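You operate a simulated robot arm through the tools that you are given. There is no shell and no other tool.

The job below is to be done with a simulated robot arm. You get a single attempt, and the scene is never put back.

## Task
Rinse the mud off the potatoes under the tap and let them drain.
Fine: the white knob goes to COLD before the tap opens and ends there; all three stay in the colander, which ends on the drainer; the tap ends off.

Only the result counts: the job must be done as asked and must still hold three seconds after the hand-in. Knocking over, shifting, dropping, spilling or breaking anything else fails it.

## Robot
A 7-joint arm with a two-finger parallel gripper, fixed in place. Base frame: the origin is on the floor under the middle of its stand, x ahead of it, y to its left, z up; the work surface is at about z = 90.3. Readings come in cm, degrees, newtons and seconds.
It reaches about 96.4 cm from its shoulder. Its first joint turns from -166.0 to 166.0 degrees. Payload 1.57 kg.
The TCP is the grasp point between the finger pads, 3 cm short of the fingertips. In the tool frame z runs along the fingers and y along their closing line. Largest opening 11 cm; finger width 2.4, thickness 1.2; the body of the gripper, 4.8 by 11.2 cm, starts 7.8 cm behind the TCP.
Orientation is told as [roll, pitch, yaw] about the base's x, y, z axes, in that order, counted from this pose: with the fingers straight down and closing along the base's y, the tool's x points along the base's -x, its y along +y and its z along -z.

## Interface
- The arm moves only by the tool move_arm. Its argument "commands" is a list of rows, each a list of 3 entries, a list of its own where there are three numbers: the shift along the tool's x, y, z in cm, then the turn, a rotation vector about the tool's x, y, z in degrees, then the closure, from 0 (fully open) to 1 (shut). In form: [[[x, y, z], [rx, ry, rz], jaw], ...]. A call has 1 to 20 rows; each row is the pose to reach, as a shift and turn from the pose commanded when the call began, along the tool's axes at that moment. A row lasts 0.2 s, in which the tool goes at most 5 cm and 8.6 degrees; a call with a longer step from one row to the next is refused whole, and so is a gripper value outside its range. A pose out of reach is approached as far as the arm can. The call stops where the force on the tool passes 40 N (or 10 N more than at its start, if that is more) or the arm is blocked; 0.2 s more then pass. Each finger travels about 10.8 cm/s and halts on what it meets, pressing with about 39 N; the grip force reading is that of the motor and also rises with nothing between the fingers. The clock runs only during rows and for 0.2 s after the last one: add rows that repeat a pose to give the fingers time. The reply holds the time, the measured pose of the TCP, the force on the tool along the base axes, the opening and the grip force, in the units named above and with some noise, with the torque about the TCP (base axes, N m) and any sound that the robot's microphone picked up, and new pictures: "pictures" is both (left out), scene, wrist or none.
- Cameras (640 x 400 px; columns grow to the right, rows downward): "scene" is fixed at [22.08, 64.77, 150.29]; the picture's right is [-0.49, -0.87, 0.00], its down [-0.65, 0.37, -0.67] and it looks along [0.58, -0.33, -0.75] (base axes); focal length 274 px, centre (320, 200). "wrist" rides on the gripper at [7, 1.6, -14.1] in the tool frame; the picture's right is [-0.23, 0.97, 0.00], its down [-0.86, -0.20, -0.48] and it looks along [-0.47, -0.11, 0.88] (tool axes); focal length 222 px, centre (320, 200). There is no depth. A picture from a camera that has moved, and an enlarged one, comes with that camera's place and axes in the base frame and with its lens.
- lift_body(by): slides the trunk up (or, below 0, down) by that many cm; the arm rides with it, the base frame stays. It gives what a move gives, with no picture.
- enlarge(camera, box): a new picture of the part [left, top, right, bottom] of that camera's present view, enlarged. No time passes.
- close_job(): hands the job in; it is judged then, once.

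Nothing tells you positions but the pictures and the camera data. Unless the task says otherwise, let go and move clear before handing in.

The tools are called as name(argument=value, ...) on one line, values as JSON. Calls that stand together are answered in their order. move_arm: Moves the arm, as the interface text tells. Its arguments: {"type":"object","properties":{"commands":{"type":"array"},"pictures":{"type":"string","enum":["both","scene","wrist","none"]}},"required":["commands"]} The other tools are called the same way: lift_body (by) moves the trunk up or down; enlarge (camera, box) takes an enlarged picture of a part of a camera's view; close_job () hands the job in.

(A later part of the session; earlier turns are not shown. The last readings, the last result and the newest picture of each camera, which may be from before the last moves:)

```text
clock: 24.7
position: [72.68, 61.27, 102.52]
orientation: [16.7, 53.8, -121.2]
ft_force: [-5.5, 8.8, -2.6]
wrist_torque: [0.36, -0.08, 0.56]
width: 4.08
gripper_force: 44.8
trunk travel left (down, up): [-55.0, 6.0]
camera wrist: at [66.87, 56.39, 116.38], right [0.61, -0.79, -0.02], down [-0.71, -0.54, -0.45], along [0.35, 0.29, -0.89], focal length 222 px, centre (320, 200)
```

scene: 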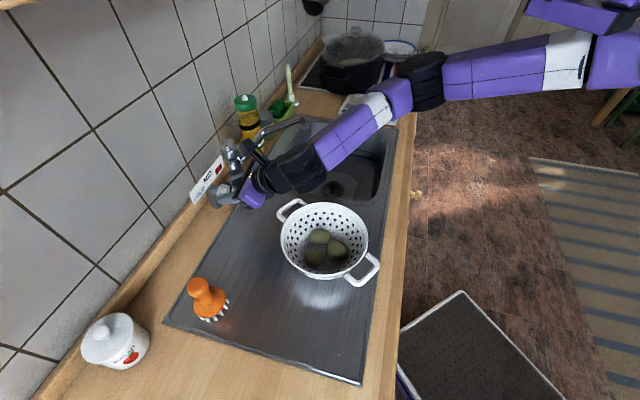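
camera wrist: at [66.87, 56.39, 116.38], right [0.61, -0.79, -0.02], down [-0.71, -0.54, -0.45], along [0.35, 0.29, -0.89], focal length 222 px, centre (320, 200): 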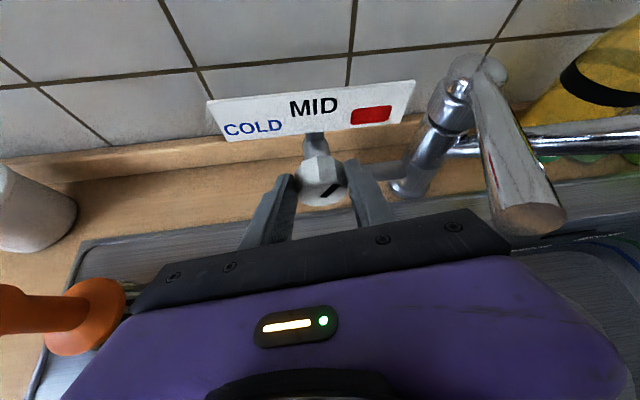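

The knob is gripped (width 4.1 cm). Now I'll turn it about 43° counter-clockwise around its own axis.

move_arm(commands=[[[0, -0.2, 0], [-4.13, 0, -5.9], 1], [[0, -0.3, 0], [-8.27, 0, -11.79], 1], [[0, -0.35, 0], [-12.4, 0, -17.69], 1], [[-0.05, -0.4, 0.04], [-16.53, 0, -23.59], 1], [[-0.08, -0.45, 0.06], [-20.66, 0, -29.48], 1], [[-0.1, -0.5, 0.08], [-24.68, 0, -35.22], 1], [[-0.1, -0.5, 0.08], [-24.68, 0, -35.22], 1]])

```text
clock: 26.0
position: [72.04, 61.95, 101.76]
orientation: [63.6, 31.7, -86.6]
ft_force: [5.9, 15.0, -11.6]
wrist_torque: [0.45, -0.16, 1.22]
width: 4.09
gripper_force: 45.3
trunk travel left (down, up): [-55.0, 6.0]
stopped in row 6: the force on the tool passed its limit at 43 N (the readings are from after the stop); the commanded pose is now the measured one
camera wrist: at [59.89, 63.07, 112.05], right [0.47, -0.62, 0.62], down [-0.47, -0.78, -0.42], along [0.75, -0.1, -0.66], focal length 222 px, centre (320, 200)
```

scene: 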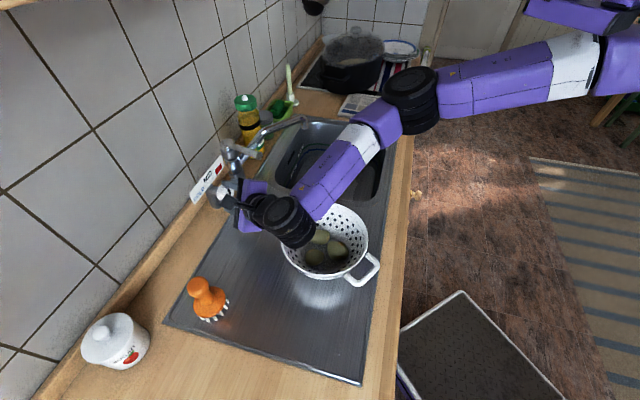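
wrist: 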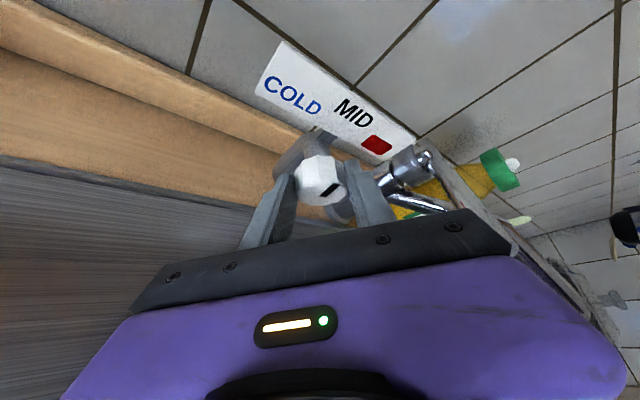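

The knob turned with the hand, then the move stopped on force, probably from axis misalignment. I'll check the pointer and clearances.

enlarge(camera="wrist", box=[220, 20, 560, 260])

enlarge(camera="scene", box=[180, 120, 400, 300])

```text
1.67 times, centred on (390, 140) of wrist
camera zoom: at [59.89, 63.07, 112.05], right [0.47, -0.62, 0.62], down [-0.47, -0.78, -0.42], along [0.75, -0.1, -0.66], focal length 370 px, centre (203, 300)
```

zoom: 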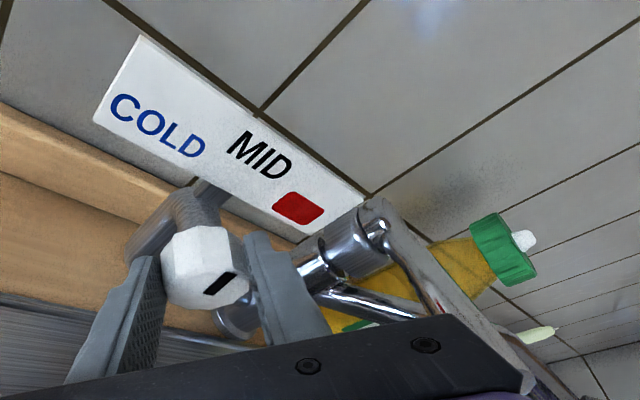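

```text
2.22 times, centred on (290, 210) of scene
camera zoom: at [22.08, 64.77, 150.29], right [-0.49, -0.87, 0.0], down [-0.65, 0.37, -0.67], along [0.58, -0.33, -0.75], focal length 608 px, centre (387, 178)
```

zoom: 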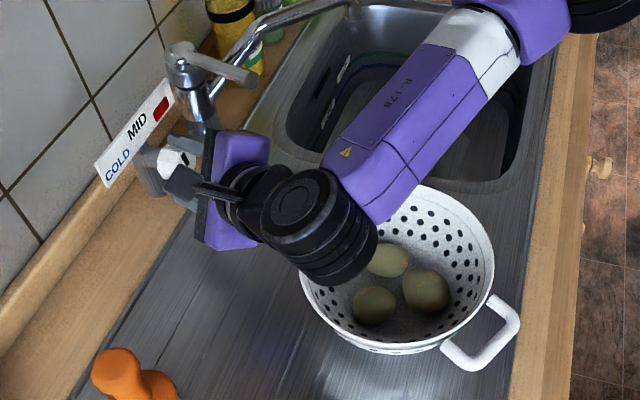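

The hand turned about 38°, so the pointer should be near MID now, and the axis fit puts the knob centre near z≈100.8. I'll open to 7 cm, swing back around the knob axis and look.

move_arm(commands=[[[0, 0, 0], [0, 0, 0], 0.6], [[0, 0, 0], [0, 0, 0], 0.36], [[0, 0, 0], [0, 0, 0], 0.36], [[-0.16, 0.21, 0.11], [4.36, 0, 6.22], 0.36], [[-0.34, 0.38, 0.23], [8.72, 0, 12.44], 0.36], [[-0.52, 0.49, 0.37], [13.08, 0, 18.66], 0.36], [[-0.71, 0.55, 0.5], [17.44, 0, 24.88], 0.36], [[-0.89, 0.55, 0.63], [21.8, 0, 31.1], 0.36]])

enlarge(camera="wrist", box=[200, 60, 420, 220])

```text
clock: 27.8
position: [72.71, 61.07, 101.63]
orientation: [19.5, 53.0, -118.0]
ft_force: [0.4, -1.0, -0.2]
wrist_torque: [-0.02, 0.02, -0.04]
width: 7.02
gripper_force: 0.2
trunk travel left (down, up): [-55.0, 6.0]
camera wrist: at [66.61, 56.53, 115.51], right [0.62, -0.78, 0.02], down [-0.69, -0.56, -0.45], along [0.36, 0.27, -0.89], focal length 222 px, centre (320, 200)
```

scene: 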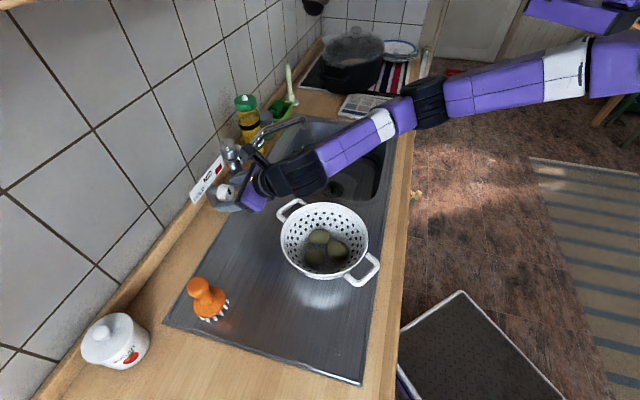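
wrist: 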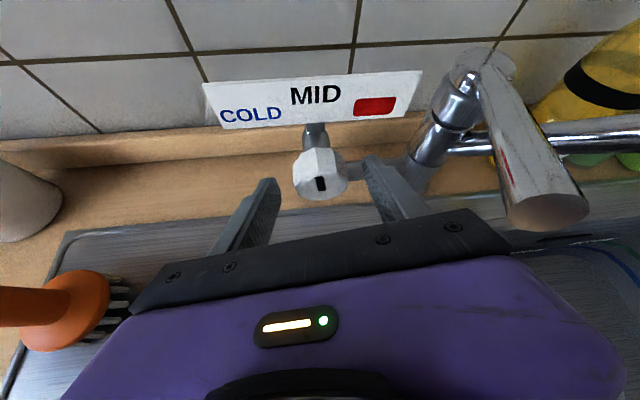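

```text
2.50 times, centred on (310, 140) of wrist
camera zoom: at [66.61, 56.53, 115.51], right [0.62, -0.78, 0.02], down [-0.69, -0.56, -0.45], along [0.36, 0.27, -0.89], focal length 555 px, centre (345, 350)
```

zoom: 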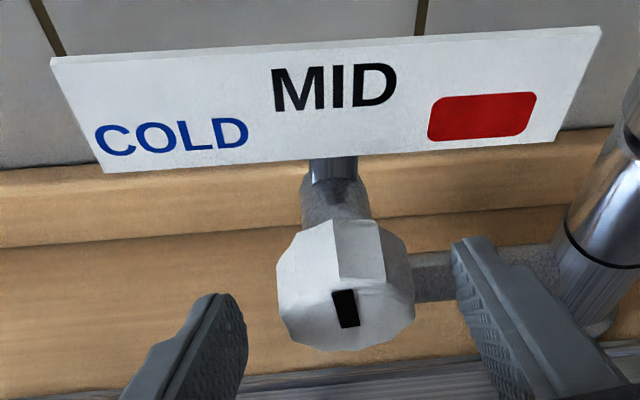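

The pointer now stands at MID. I'll grip again and turn about 45° more toward COLD.

move_arm(commands=[[[0, 0, 0], [0, 0, 0], 0.6], [[0, 0, 0], [0, 0, 0], 0.8], [[0, 0, 0], [0, 0, 0], 1], [[0, 0, 0], [0, 0, 0], 1]], pictures="wrist")

```text
clock: 28.8
position: [72.88, 61.01, 101.66]
orientation: [19.8, 52.9, -118.0]
ft_force: [0.5, -2.3, 0.4]
wrist_torque: [-0.08, 0.0, 0.0]
width: 4.12
gripper_force: 45.1
trunk travel left (down, up): [-55.0, 6.0]
camera wrist: at [66.67, 56.48, 115.52], right [0.62, -0.78, 0.02], down [-0.69, -0.56, -0.45], along [0.36, 0.27, -0.89], focal length 222 px, centre (320, 200)
```

wrist: 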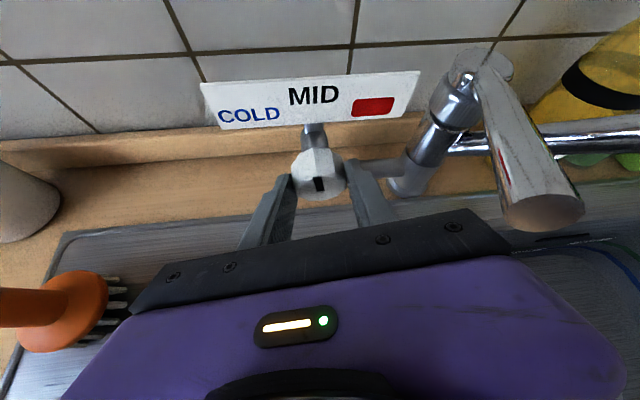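

The grip is well centred, with almost no side force. Now I'll turn 45° about the knob axis.

move_arm(commands=[[[-0.01, -0.12, 0], [-4.3, 0, -6.14], 1], [[-0.02, -0.23, 0.02], [-8.61, 0, -12.29], 1], [[-0.06, -0.34, 0.04], [-12.9, 0, -18.43], 1], [[-0.1, -0.45, 0.07], [-17.2, 0, -24.57], 1], [[-0.15, -0.55, 0.11], [-21.5, 0, -30.7], 1], [[-0.22, -0.64, 0.15], [-25.8, 0, -36.9], 1], [[-0.22, -0.64, 0.15], [-25.8, 0, -36.9], 1]])

enlarge(camera="scene", box=[180, 120, 400, 300])

```text
clock: 30.4
position: [72.34, 61.38, 101.23]
orientation: [69.1, 26.3, -83.8]
ft_force: [-11.3, 13.0, -5.3]
wrist_torque: [-0.1, 0.31, 0.46]
width: 4.14
gripper_force: 44.9
trunk travel left (down, up): [-55.0, 6.0]
camera wrist: at [59.36, 63.42, 110.13], right [0.41, -0.57, 0.71], down [-0.43, -0.81, -0.39], along [0.8, -0.15, -0.58], focal length 222 px, centre (320, 200)
```

scene: 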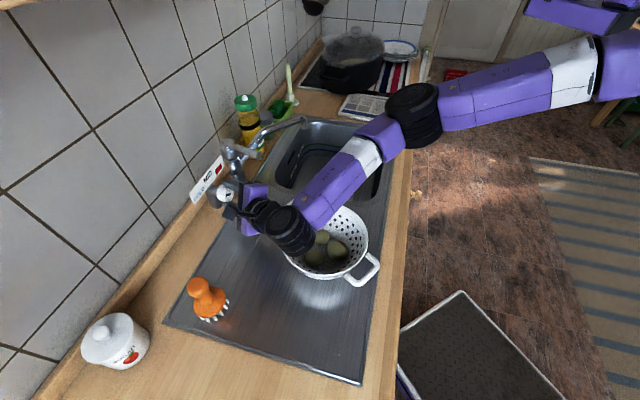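
wrist: 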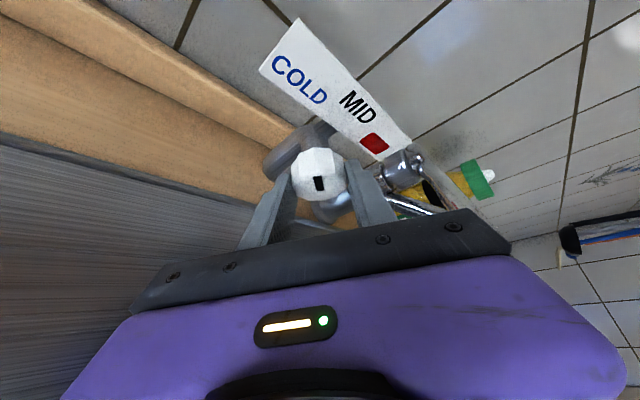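

```text
2.22 times, centred on (290, 210) of scene
camera zoom: at [22.08, 64.77, 150.29], right [-0.49, -0.87, 0.0], down [-0.65, 0.37, -0.67], along [0.58, -0.33, -0.75], focal length 608 px, centre (387, 178)
```

zoom: 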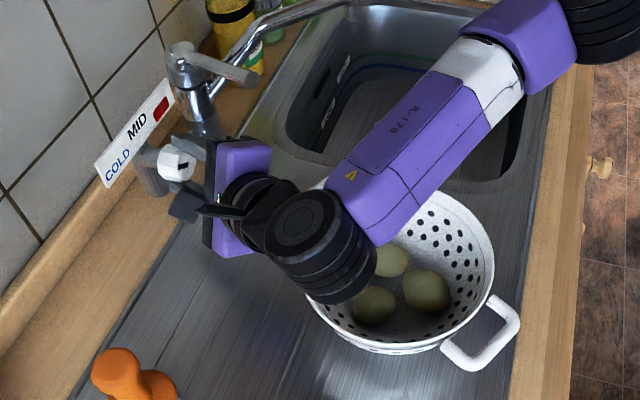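

enlarge(camera="scene", box=[190, 145, 260, 215])

enlarge(camera="wrist", box=[240, 10, 440, 220])

```text
5.71 times, centred on (225, 180) of scene
camera zoom: at [22.08, 64.77, 150.29], right [-0.49, -0.87, 0.0], down [-0.65, 0.37, -0.67], along [0.58, -0.33, -0.75], focal length 1563 px, centre (863, 314)
```

zoom: 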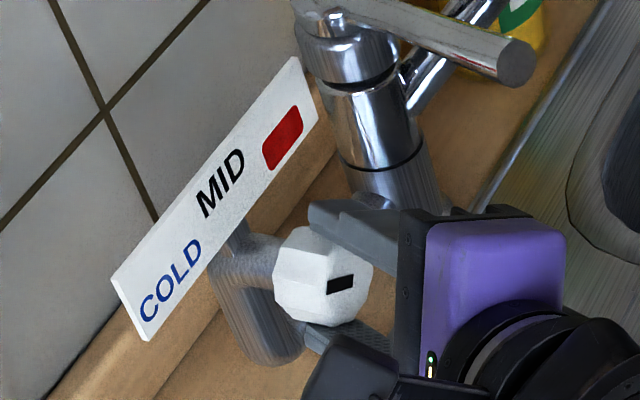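

```text
1.90 times, centred on (340, 115) of wrist
camera zoom: at [59.36, 63.42, 110.13], right [0.41, -0.57, 0.71], down [-0.43, -0.81, -0.39], along [0.8, -0.15, -0.58], focal length 423 px, centre (282, 362)
```

zoom: 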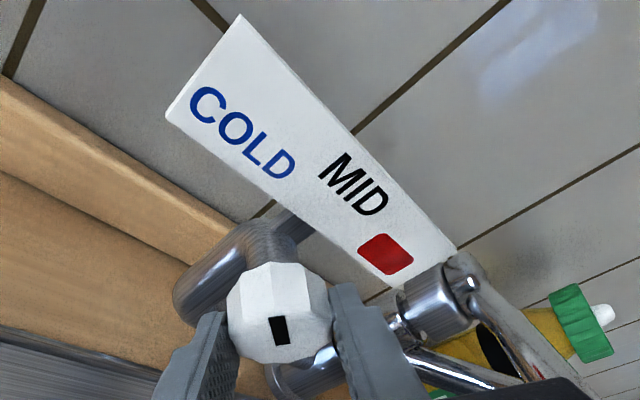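

The pointer now points toward COLD, at roughly 50° left of up. I'll open, swing back and check it from the front.

move_arm(commands=[[[0, 0, 0], [0, 0, 0], 0.6], [[0, 0, 0], [0, 0, 0], 0.36], [[0, 0, 0], [0, 0, 0], 0.36], [[-0.01, 0.12, 0], [4.3, 0, 6.14], 0.36], [[-0.02, 0.23, 0.02], [8.61, 0, 12.29], 0.36], [[-0.06, 0.34, 0.04], [12.9, 0, 18.43], 0.36], [[-0.1, 0.45, 0.07], [17.2, 0, 24.57], 0.36], [[-0.15, 0.55, 0.11], [21.5, 0, 30.7], 0.36], [[-0.22, 0.64, 0.15], [25.8, 0, 36.9], 0.36]])

enlarge(camera="wrist", box=[200, 60, 420, 220])

enlarge(camera="scene", box=[190, 145, 260, 215])

```text
clock: 32.4
position: [72.79, 61.1, 101.79]
orientation: [19.7, 53.0, -118.0]
ft_force: [-0.5, 0.3, 0.0]
wrist_torque: [0.0, 0.03, -0.01]
width: 7.05
gripper_force: 0.0
trunk travel left (down, up): [-55.0, 6.0]
camera wrist: at [66.69, 56.46, 115.73], right [0.62, -0.78, 0.02], down [-0.69, -0.56, -0.45], along [0.36, 0.27, -0.89], focal length 222 px, centre (320, 200)
```

scene: 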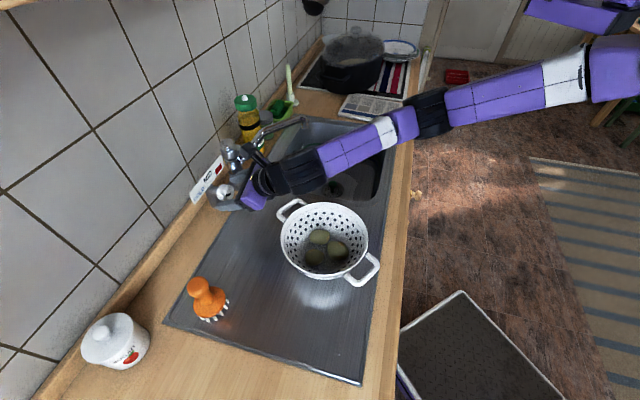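
wrist: 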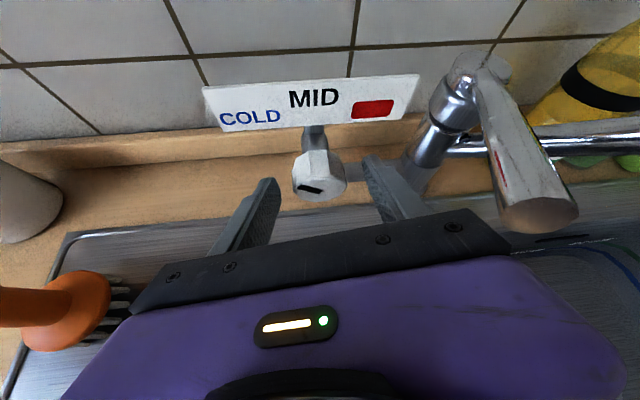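

```text
2.50 times, centred on (310, 140) of wrist
camera zoom: at [66.69, 56.46, 115.73], right [0.62, -0.78, 0.02], down [-0.69, -0.56, -0.45], along [0.36, 0.27, -0.89], focal length 555 px, centre (345, 350)
```

zoom: 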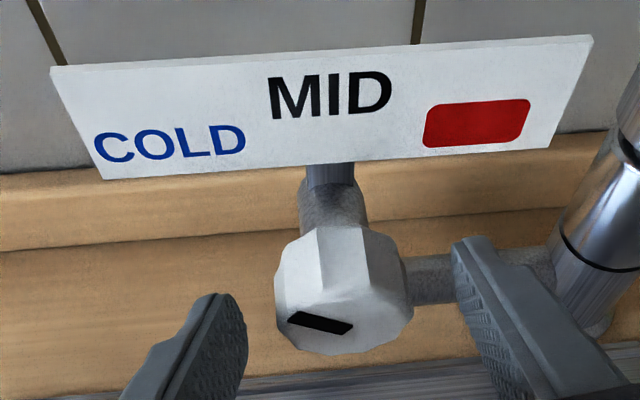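

```text
5.71 times, centred on (225, 180) of scene
camera zoom: at [22.08, 64.77, 150.29], right [-0.49, -0.87, 0.0], down [-0.65, 0.37, -0.67], along [0.58, -0.33, -0.75], focal length 1563 px, centre (863, 314)
```

zoom: 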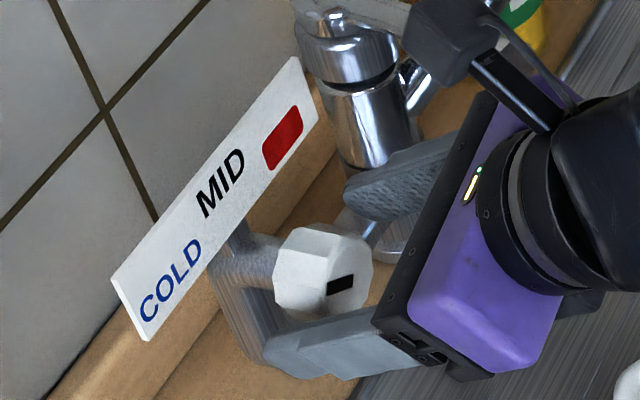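

enlarge(camera="scene", box=[215, 175, 239, 199])

enlarge(camera="wrist", box=[285, 140, 355, 205])

```text
16.00 times, centred on (227, 187) of scene
camera zoom: at [22.08, 64.77, 150.29], right [-0.49, -0.87, 0.0], down [-0.65, 0.37, -0.67], along [0.58, -0.33, -0.75], focal length 4375 px, centre (1808, 408)
```

zoom: 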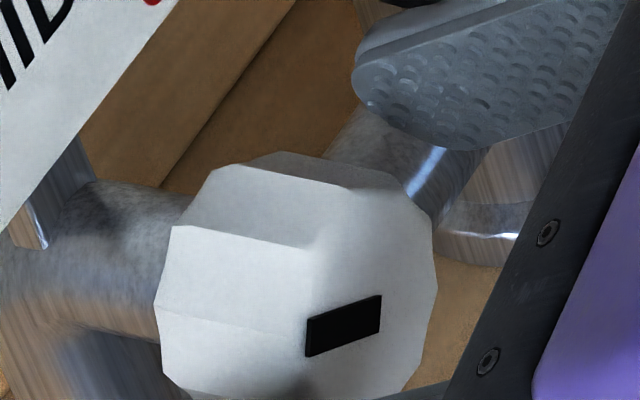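

```text
6.15 times, centred on (320, 172) of wrist
camera zoom: at [66.69, 56.46, 115.73], right [0.62, -0.78, 0.02], down [-0.69, -0.56, -0.45], along [0.36, 0.27, -0.89], focal length 1367 px, centre (320, 369)
```

zoom: 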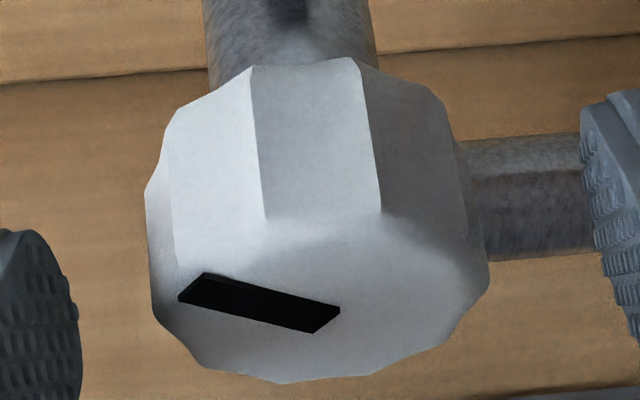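

The pointer measures about 55° left of up from both cameras, which matches the COLD direction. Now I'll back straight out along the fingers.

move_arm(commands=[[[0, 0, -2], [0, 0, 0], 0.36], [[0, 0, -4], [0, 0, 0], 0.36], [[0, 0, -7], [0, 0, 0], 0.36], [[0, 0, -10], [0, 0, 0], 0.36], [[1, 0, -13], [0, 0, 0], 0.36], [[3, 0, -15], [0, 0, 0], 0.36]])

enlarge(camera="wrist", box=[270, 60, 470, 210])

enlarge(camera="scene", box=[215, 110, 285, 190])

```text
clock: 33.8
position: [63.84, 54.84, 112.59]
orientation: [19.8, 52.9, -118.1]
ft_force: [-0.2, 0.6, 0.5]
wrist_torque: [-0.01, 0.01, 0.01]
width: 7.02
gripper_force: 0.0
trunk travel left (down, up): [-55.0, 6.0]
camera wrist: at [57.73, 50.37, 126.43], right [0.62, -0.78, 0.02], down [-0.69, -0.56, -0.45], along [0.36, 0.27, -0.89], focal length 222 px, centre (320, 200)
```

scene: 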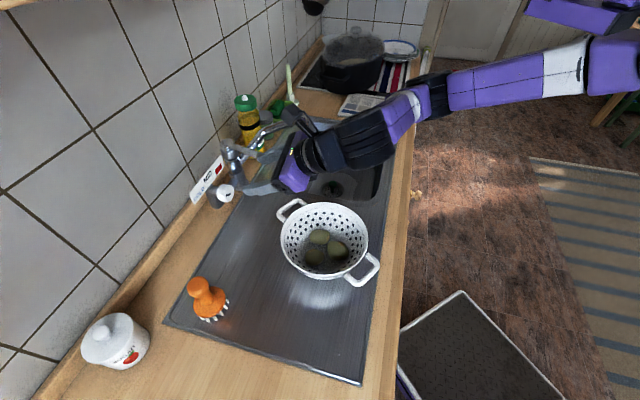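
wrist: 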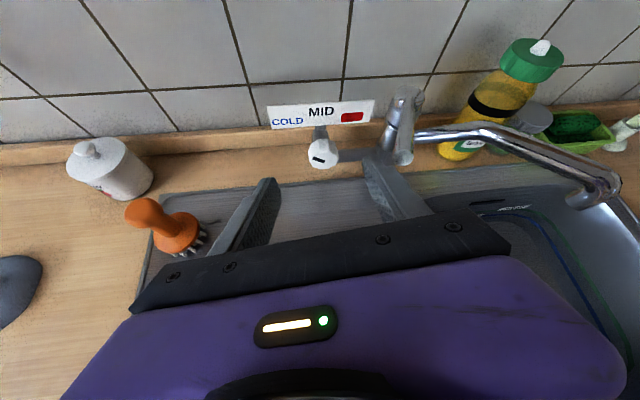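

```text
2.67 times, centred on (370, 135) of wrist
camera zoom: at [57.73, 50.37, 126.43], right [0.62, -0.78, 0.02], down [-0.69, -0.56, -0.45], along [0.36, 0.27, -0.89], focal length 592 px, centre (187, 373)
```

zoom: 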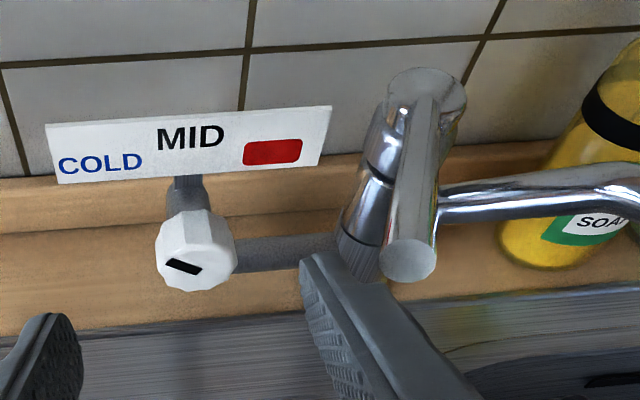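

```text
5.00 times, centred on (250, 150) of scene
camera zoom: at [22.08, 64.77, 150.29], right [-0.49, -0.87, 0.0], down [-0.65, 0.37, -0.67], along [0.58, -0.33, -0.75], focal length 1367 px, centre (670, 450)
```

zoom: 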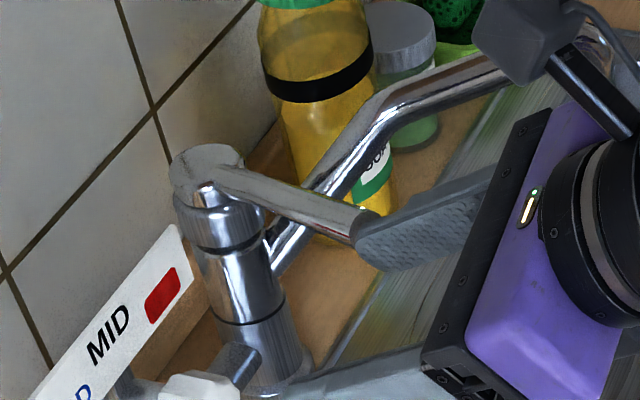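

The knob is set. Next is the lever, with its tip at about D=89 (depth toward the wall), S=15.4, z=108.6. I'll close the fingers, level the lean and move to a point in front of and below the lever tip.

move_arm(commands=[[[-1.6, 1.5, 0.9], [1.9, 0, 2.7], 0.6], [[-3.2, 3.0, 1.8], [3.8, 0, 5.5], 0.8], [[-4.8, 4.6, 2.7], [5.74, 0, 8.19], 1], [[-6.4, 6.1, 3.6], [5.74, 0, 8.19], 1], [[-7.9, 7.6, 4.45], [5.74, 0, 8.19], 1], [[-7.9, 7.6, 4.45], [5.74, 0, 8.19], 1]])

enlarge(camera="wrist", box=[250, 60, 430, 220])

enlarge(camera="scene", box=[210, 110, 310, 200])

```text
clock: 35.2
position: [70.19, 47.99, 105.31]
orientation: [3.0, 54.6, -131.6]
ft_force: [0.6, 0.4, 0.5]
wrist_torque: [0.0, 0.03, 0.0]
width: 0.01
gripper_force: 21.4
trunk travel left (down, up): [-55.0, 6.0]
camera wrist: at [65.79, 41.67, 119.33], right [0.61, -0.78, -0.16], down [-0.75, -0.51, -0.43], along [0.25, 0.38, -0.89], focal length 222 px, centre (320, 200)
```

scene: 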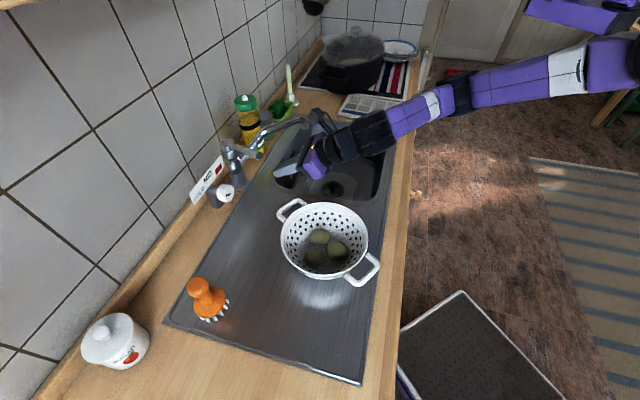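
wrist: 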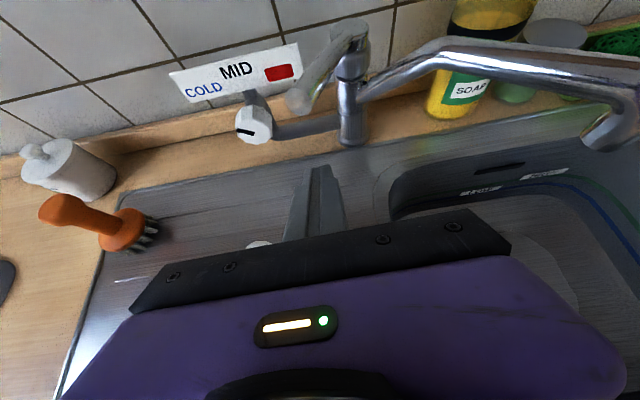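

```text
2.50 times, centred on (340, 140) of wrist
camera zoom: at [65.79, 41.67, 119.33], right [0.61, -0.78, -0.16], down [-0.75, -0.51, -0.43], along [0.25, 0.38, -0.89], focal length 555 px, centre (270, 350)
```

zoom: 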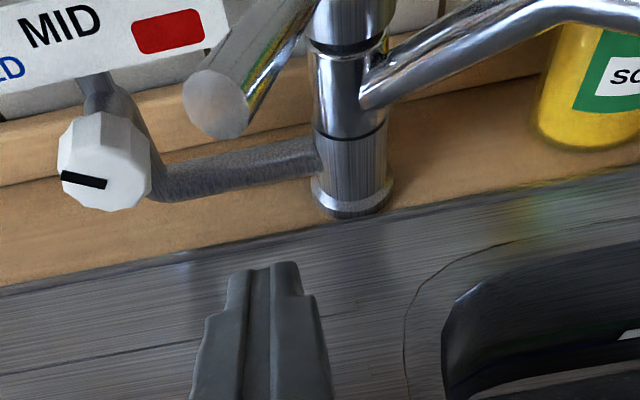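

```text
4.44 times, centred on (260, 155) of scene
camera zoom: at [22.08, 64.77, 150.29], right [-0.49, -0.87, 0.0], down [-0.65, 0.37, -0.67], along [0.58, -0.33, -0.75], focal length 1215 px, centre (587, 400)
```

zoom: 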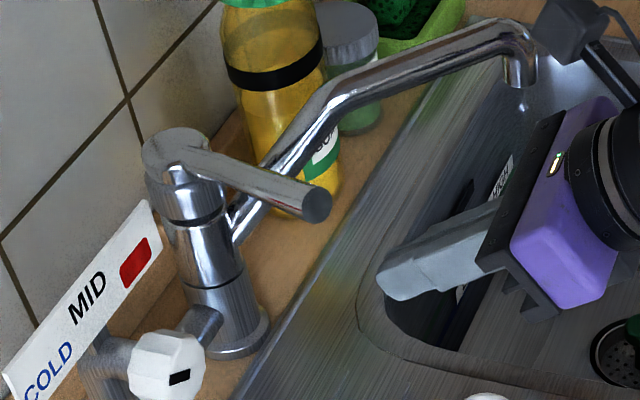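

The closed fingertips are in front of and below the lever tip. I'll slide under it and raise gently to test whether it lifts.

move_arm(commands=[[[1.4, -0.15, 1.4], [0, 0, 0], 1], [[2.83, -0.3, 2.82], [0, 0, 0], 1], [[3.24, -0.3, 2.53], [0, 0, 0], 1], [[3.65, -0.3, 2.25], [0, 0, 0], 1], [[4.06, -0.3, 1.96], [0, 0, 0], 1], [[4.47, -0.3, 1.67], [0, 0, 0], 1]])

enlarge(camera="wrist", box=[250, 80, 430, 220])

enlarge(camera="scene", box=[210, 110, 310, 200])

```text
clock: 36.6
position: [72.39, 50.84, 107.92]
orientation: [3.0, 54.5, -131.6]
ft_force: [-0.2, -1.2, -1.1]
wrist_torque: [0.0, -0.01, -0.03]
width: 0.01
gripper_force: 21.8
trunk travel left (down, up): [-55.0, 6.0]
camera wrist: at [68.07, 44.73, 121.79], right [0.61, -0.78, -0.16], down [-0.75, -0.51, -0.43], along [0.25, 0.38, -0.89], focal length 222 px, centre (320, 200)
```

scene: 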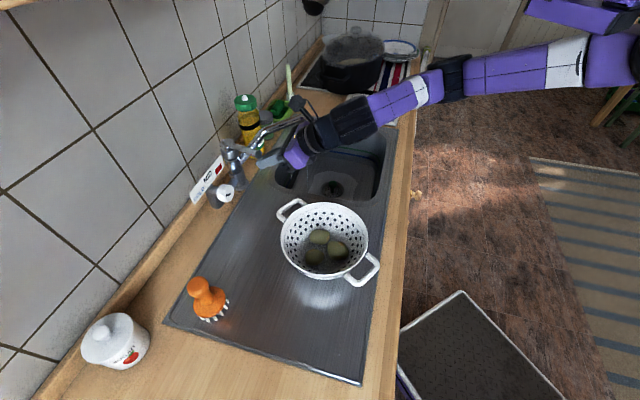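
wrist: 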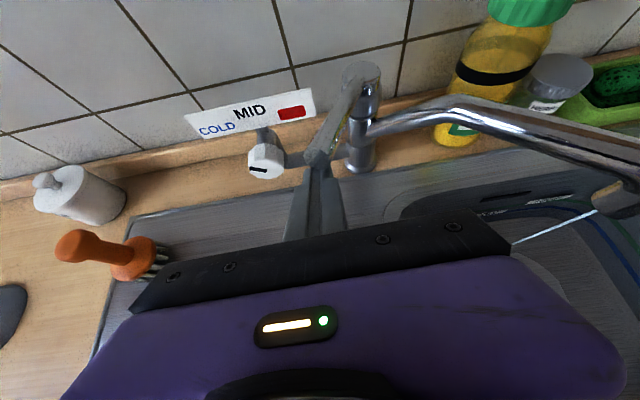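

```text
2.86 times, centred on (340, 150) of wrist
camera zoom: at [68.07, 44.73, 121.79], right [0.61, -0.78, -0.16], down [-0.75, -0.51, -0.43], along [0.25, 0.38, -0.89], focal length 635 px, centre (263, 343)
```

zoom: 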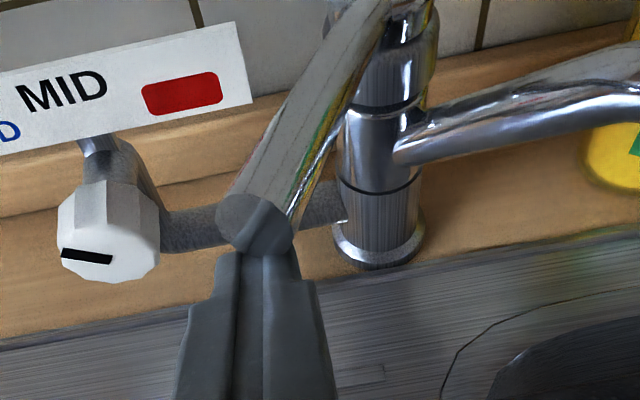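

```text
4.44 times, centred on (260, 155) of scene
camera zoom: at [22.08, 64.77, 150.29], right [-0.49, -0.87, 0.0], down [-0.65, 0.37, -0.67], along [0.58, -0.33, -0.75], focal length 1215 px, centre (587, 400)
```

zoom: 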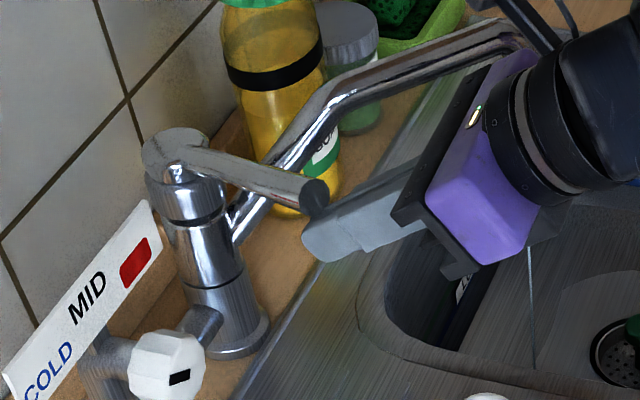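

A thin stream of water has already appeared from the spout, so lifting opens the tap. I'll raise about 2.5 cm more for a proper flow.

move_arm(commands=[[[0.41, 0, -0.29], [0, 0, 0], 1], [[0.82, 0, -0.57], [0, 0, 0], 1], [[1.23, 0, -0.86], [0, 0, 0], 1], [[1.64, 0, -1.15], [0, 0, 0], 1], [[2.05, 0, -1.44], [0, 0, 0], 1]])

enlarge(camera="scene", box=[210, 90, 390, 210])

enlarge(camera="wrist", box=[380, 90, 640, 300])

```text
clock: 37.8
position: [72.29, 51.11, 110.43]
orientation: [3.0, 54.6, -131.6]
ft_force: [-0.7, -0.1, -1.1]
wrist_torque: [-0.01, 0.01, 0.0]
width: 0.0
gripper_force: 21.0
trunk travel left (down, up): [-55.0, 6.0]
camera wrist: at [67.97, 44.86, 124.34], right [0.61, -0.77, -0.16], down [-0.75, -0.51, -0.43], along [0.25, 0.38, -0.89], focal length 222 px, centre (320, 200)
```

scene: 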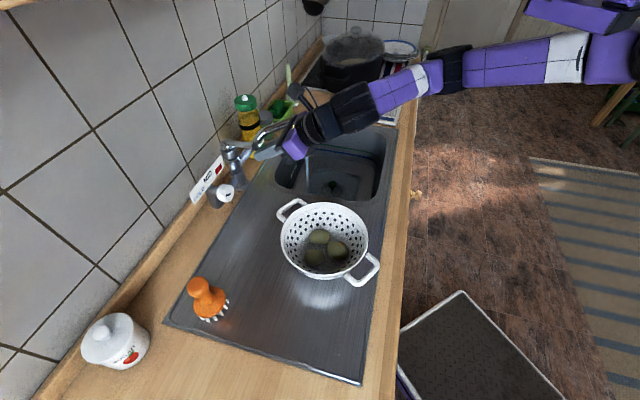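
wrist: 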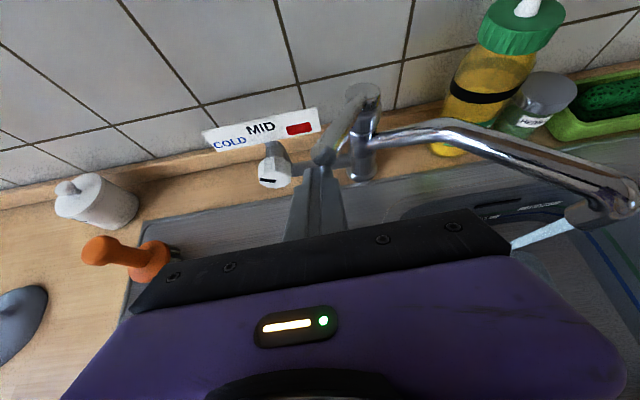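

```text
3.33 times, centred on (300, 150) of scene
camera zoom: at [22.08, 64.77, 150.29], right [-0.49, -0.87, 0.0], down [-0.65, 0.37, -0.67], along [0.58, -0.33, -0.75], focal length 912 px, centre (387, 367)
```

zoom: 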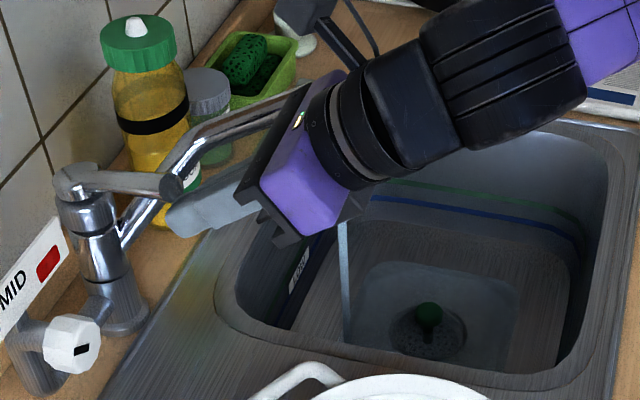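

```text
1.90 times, centred on (510, 195) of wrist
camera zoom: at [67.97, 44.86, 124.34], right [0.61, -0.77, -0.16], down [-0.75, -0.51, -0.43], along [0.25, 0.38, -0.89], focal length 423 px, centre (-42, 210)
```

zoom: 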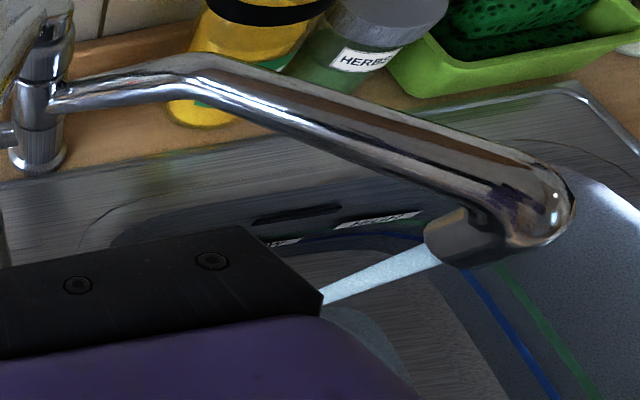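

Water is flowing well. I'll lower slightly to free the lever and pull back, then see whether the lever stays up.

move_arm(commands=[[[-0.6, 0, 0.4], [0, 0, 0], 1], [[-1.7, 0, -1.2], [0, 0, 0], 1], [[-3.4, 0, -3.7], [0, 0, 0], 1], [[-3.4, 0, -6], [0, 0, 0], 1]])

enlarge(camera="scene", box=[210, 90, 400, 210])

```text
clock: 38.8
position: [67.5, 46.12, 110.97]
orientation: [3.1, 54.6, -131.6]
ft_force: [-0.4, 0.3, -0.7]
wrist_torque: [-0.02, 0.0, 0.02]
width: 0.0
gripper_force: 21.0
trunk travel left (down, up): [-55.0, 6.0]
camera wrist: at [63.17, 39.76, 124.94], right [0.61, -0.78, -0.16], down [-0.75, -0.51, -0.43], along [0.25, 0.38, -0.89], focal length 222 px, centre (320, 200)
```

scene: 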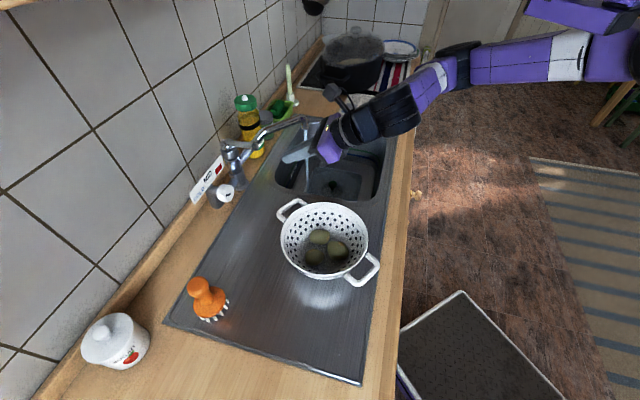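
wrist: 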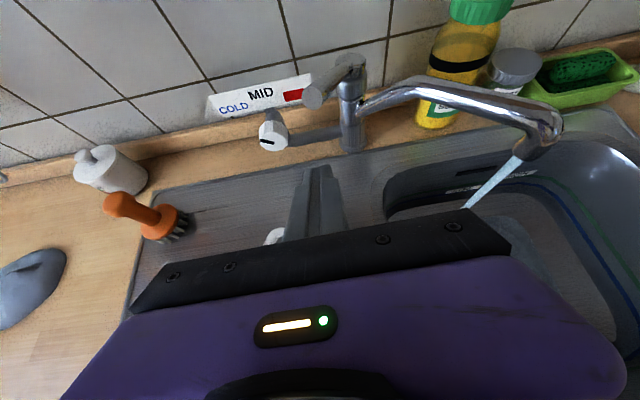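

```text
3.33 times, centred on (305, 150) of scene
camera zoom: at [22.08, 64.77, 150.29], right [-0.49, -0.87, 0.0], down [-0.65, 0.37, -0.67], along [0.58, -0.33, -0.75], focal length 912 px, centre (370, 367)
```

zoom: 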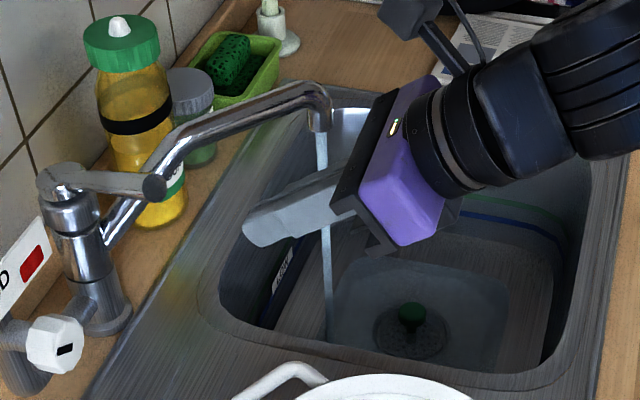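

The lever holds and the water runs. I'll check whether water collects in the sink.

enlarge(camera="scene", box=[265, 130, 395, 210])

enlarge(camera="wrist", box=[370, 100, 640, 260])

```text
4.92 times, centred on (330, 170) of scene
camera zoom: at [22.08, 64.77, 150.29], right [-0.49, -0.87, 0.0], down [-0.65, 0.37, -0.67], along [0.58, -0.33, -0.75], focal length 1346 px, centre (271, 348)
```

zoom: 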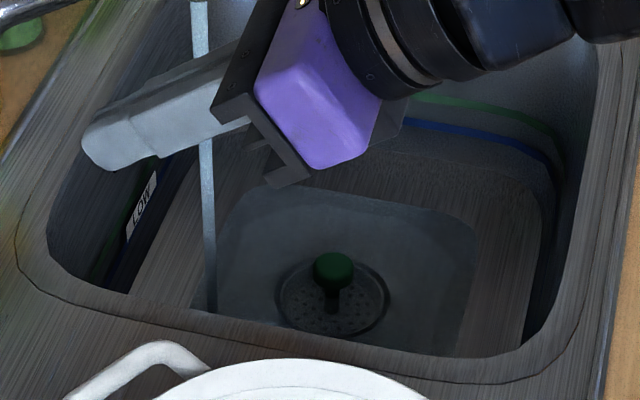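

```text
2.37 times, centred on (505, 180) of wrist
camera zoom: at [63.17, 39.76, 124.94], right [0.61, -0.78, -0.16], down [-0.75, -0.51, -0.43], along [0.25, 0.38, -0.89], focal length 526 px, centre (-118, 247)
```

zoom: 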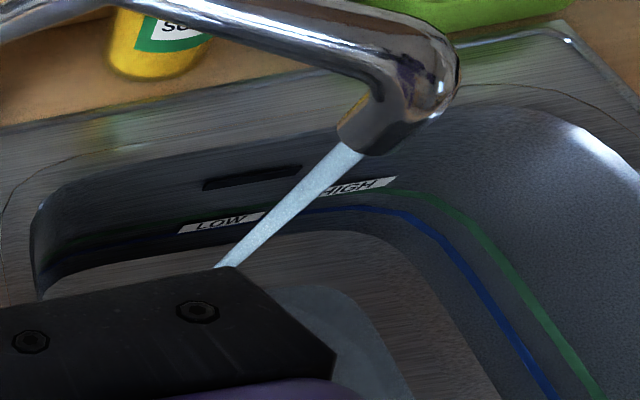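

Water runs into the drain area and the lever holds. Next is the colander (centre about (52.2, 46.2), rim radius about 10, rim z about 98.5). I'll grip its rim at the front-right, where no potato sits close. First I raise and straighten the hand.

move_arm(commands=[[[0.5, -0.7, -3.0], [0, -7.8, 0], 1], [[1.0, -1.4, -6.0], [0, -15.6, 0], 0.8], [[1.5, -2.1, -9.0], [0, -23.4, 0], 0.7], [[2.0, -2.8, -12.0], [0, -31.2, 0], 0.7], [[2.5, -3.5, -15.0], [0, -39, 0], 0.7], [[3.0, -4.2, -18.0], [0, -46.8, 0], 0.7], [[3.5, -5, -20.9], [0, -54.6, 0], 0.7]], pictures="scene")

```text
clock: 40.4
position: [53.54, 39.04, 126.11]
orientation: [1.9, 0.0, -134.0]
ft_force: [-0.4, 0.5, -0.5]
wrist_torque: [0.01, 0.04, 0.0]
width: 3.31
gripper_force: 0.0
trunk travel left (down, up): [-55.0, 6.0]
```

scene: 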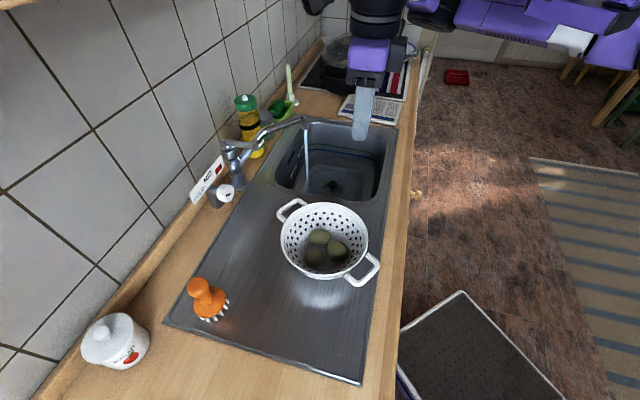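

move_arm(commands=[[[0, 0, 0], [0, 0, 8.25], 0.7], [[0, 0, 0], [0, 0, 16.5], 0.7], [[0, 0, 0], [0, 0, 24.75], 0.7], [[0, 0, 0], [0, 0, 33], 0.7], [[0, 0, 0], [0, 0, 41.25], 0.7], [[0, 0, 0], [0, 0, 49.5], 0.7], [[0, 0, 0], [0, 0, 57.75], 0.7], [[0, 0, 0], [0, 0, 66], 0.7]])

enlarge(camera="scene", box=[265, 110, 395, 210])

```text
clock: 42.2
position: [53.29, 39.22, 125.84]
orientation: [0.7, 1.6, 159.9]
ft_force: [-0.8, 0.3, -1.0]
wrist_torque: [0.0, 0.0, -0.02]
width: 3.31
gripper_force: 0.1
trunk travel left (down, up): [-55.0, 6.0]
camera wrist: at [58.93, 35.5, 140.27], right [-0.55, -0.84, 0.01], down [-0.74, 0.49, 0.45], along [-0.38, 0.24, -0.89], focal length 222 px, centre (320, 200)
```

scene: 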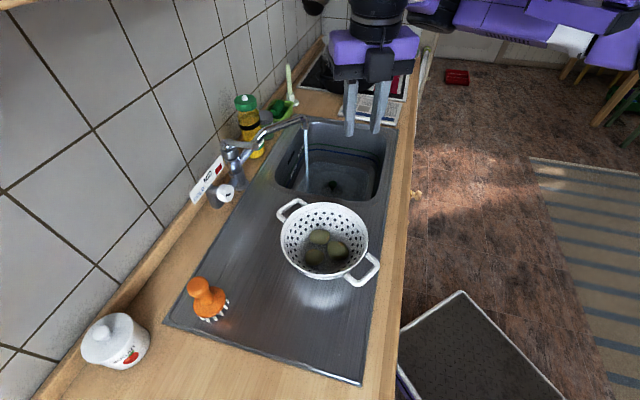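
wrist: 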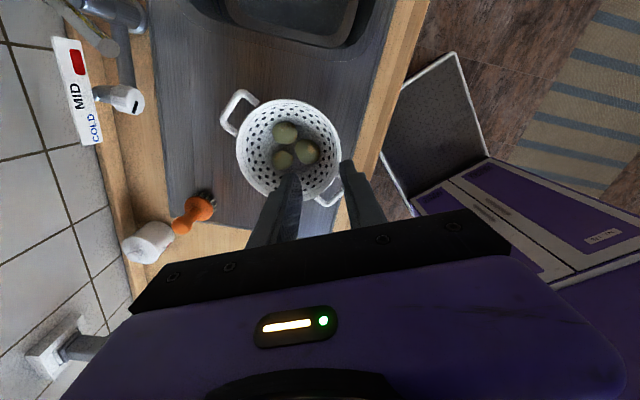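

```text
4.00 times, centred on (330, 160) of scene
camera zoom: at [22.08, 64.77, 150.29], right [-0.49, -0.87, 0.0], down [-0.65, 0.37, -0.67], along [0.58, -0.33, -0.75], focal length 1094 px, centre (280, 360)
```

zoom: 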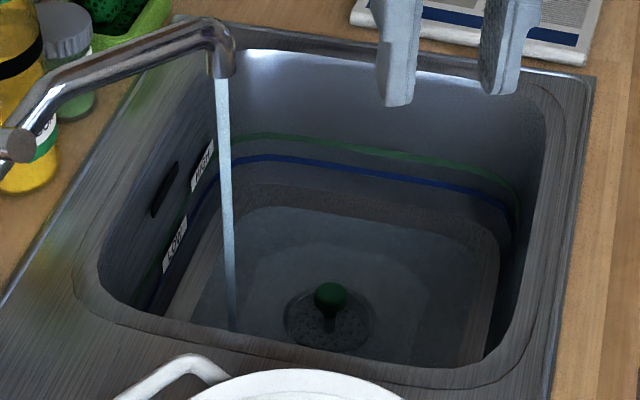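

Water is pooling slowly since the drain looks stoppered, so I'll be efficient. Zooming on the colander for precise grip geometry.

enlarge(camera="wrist", box=[210, 80, 380, 220])

enlarge(camera="scene", box=[265, 190, 390, 295])

```text
2.86 times, centred on (295, 150) of wrist
camera zoom: at [58.93, 35.5, 140.27], right [-0.55, -0.84, 0.01], down [-0.74, 0.49, 0.45], along [-0.38, 0.24, -0.89], focal length 635 px, centre (391, 343)
```

zoom: 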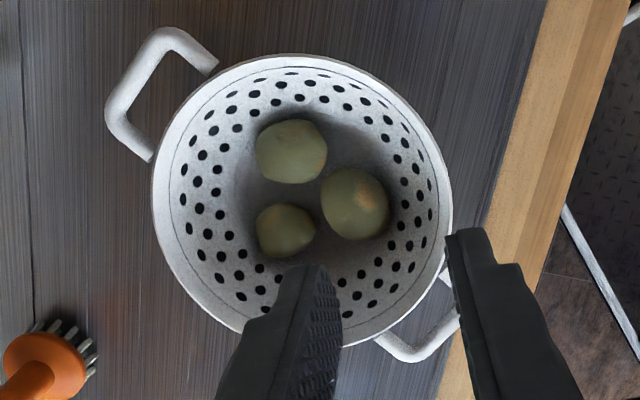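

```text
3.81 times, centred on (328, 242) of scene
camera zoom: at [22.08, 64.77, 150.29], right [-0.49, -0.87, 0.0], down [-0.65, 0.37, -0.67], along [0.58, -0.33, -0.75], focal length 1042 px, centre (291, 38)
```

zoom: 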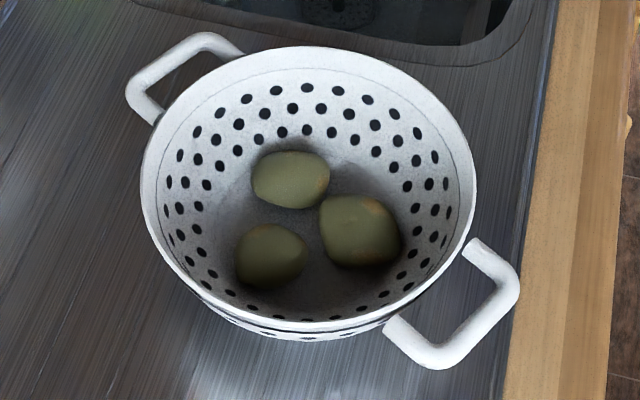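

Colander centre refined to about (52.25, 46.55), with wall slope about 24°. I'll grip the rim on its right-front side (azimuth 265°) with the fingers following the wall. First I move above it at yaw 175.

move_arm(commands=[[[-0.15, 1.3, 3.5], [0.35, -0.8, -5], 0.67], [[-0.3, 2.6, 7], [0.7, -1.6, -10], 0.67], [[-0.45, 4, 10.5], [0.7, -1.6, -15.1], 0.67], [[-0.63, 5.3, 13.9], [0.7, -1.6, -15.1], 0.67], [[-0.63, 5.3, 13.9], [0.7, -1.6, -15.1], 0.67]], pictures="none")

move_arm(commands=[[[0, 0, 0], [8, 0, 0], 0.67], [[0, 0, 0], [16, 0, 0], 0.67], [[0, 0, 0], [24, 0, 0], 0.67], [[0, 0, 0], [24, 0, 0], 0.67]])

enlarge(camera="wrist", box=[180, 20, 440, 230])

enlarge(camera="scene", box=[260, 90, 420, 300])

```text
clock: 43.4
position: [50.99, 34.33, 111.96]
orientation: [0.2, -0.1, 175.1]
ft_force: [-0.2, -0.3, -0.3]
wrist_torque: [-0.01, 0.05, -0.02]
width: 3.62
gripper_force: 0.1
trunk travel left (down, up): [-55.0, 6.0]
```

```text
clock: 44.4
position: [51.15, 34.18, 112.0]
orientation: [-23.9, -0.1, 175.1]
ft_force: [0.5, -0.3, 0.0]
wrist_torque: [0.03, 0.04, -0.01]
width: 3.62
gripper_force: 0.1
trunk travel left (down, up): [-55.0, 6.0]
camera wrist: at [57.45, 26.37, 124.34], right [-0.3, -0.87, -0.39], down [-0.85, 0.06, 0.52], along [-0.43, 0.49, -0.76], focal length 222 px, centre (320, 200)
```

scene: 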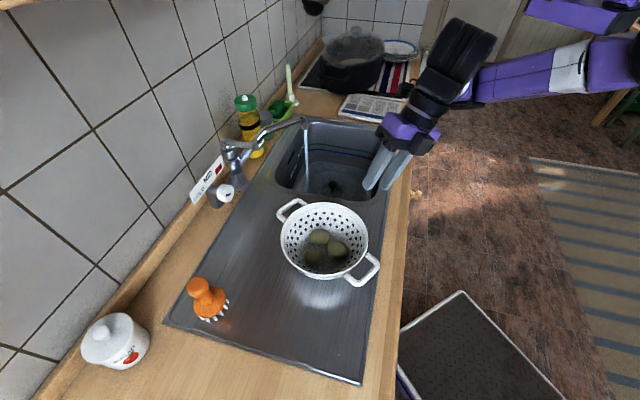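
wrist: 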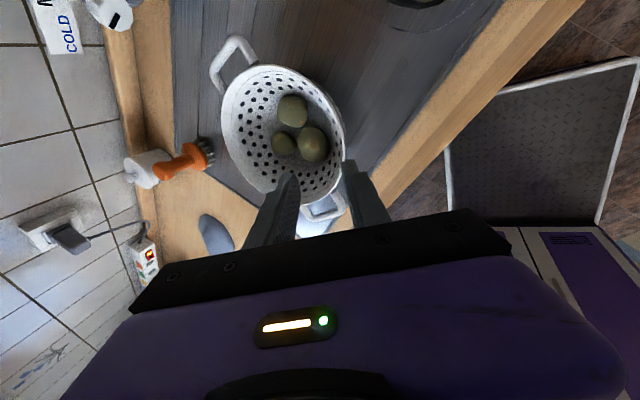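

```text
1.90 times, centred on (310, 125) of wrist
camera zoom: at [57.45, 26.37, 124.34], right [-0.3, -0.87, -0.39], down [-0.85, 0.06, 0.52], along [-0.43, 0.49, -0.76], focal length 423 px, centre (339, 343)
```

zoom: 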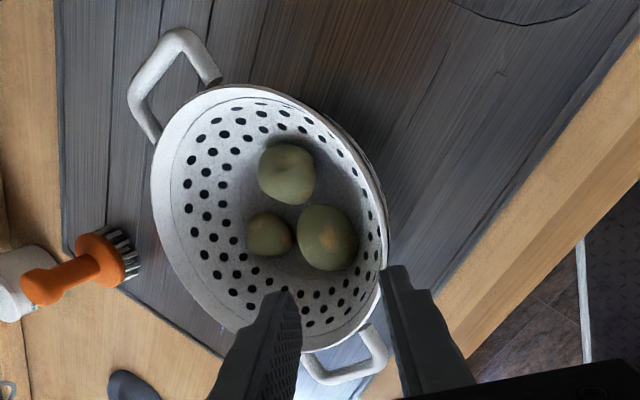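

```text
1.90 times, centred on (340, 195) of scene
camera zoom: at [22.08, 64.77, 150.29], right [-0.49, -0.87, 0.0], down [-0.65, 0.37, -0.67], along [0.58, -0.33, -0.75], focal length 521 px, centre (282, 210)
```

zoom: 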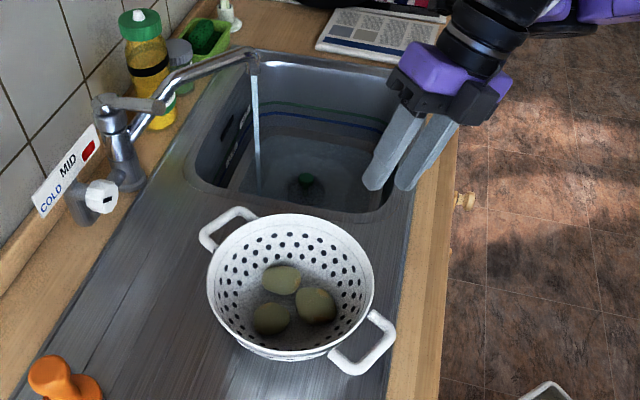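

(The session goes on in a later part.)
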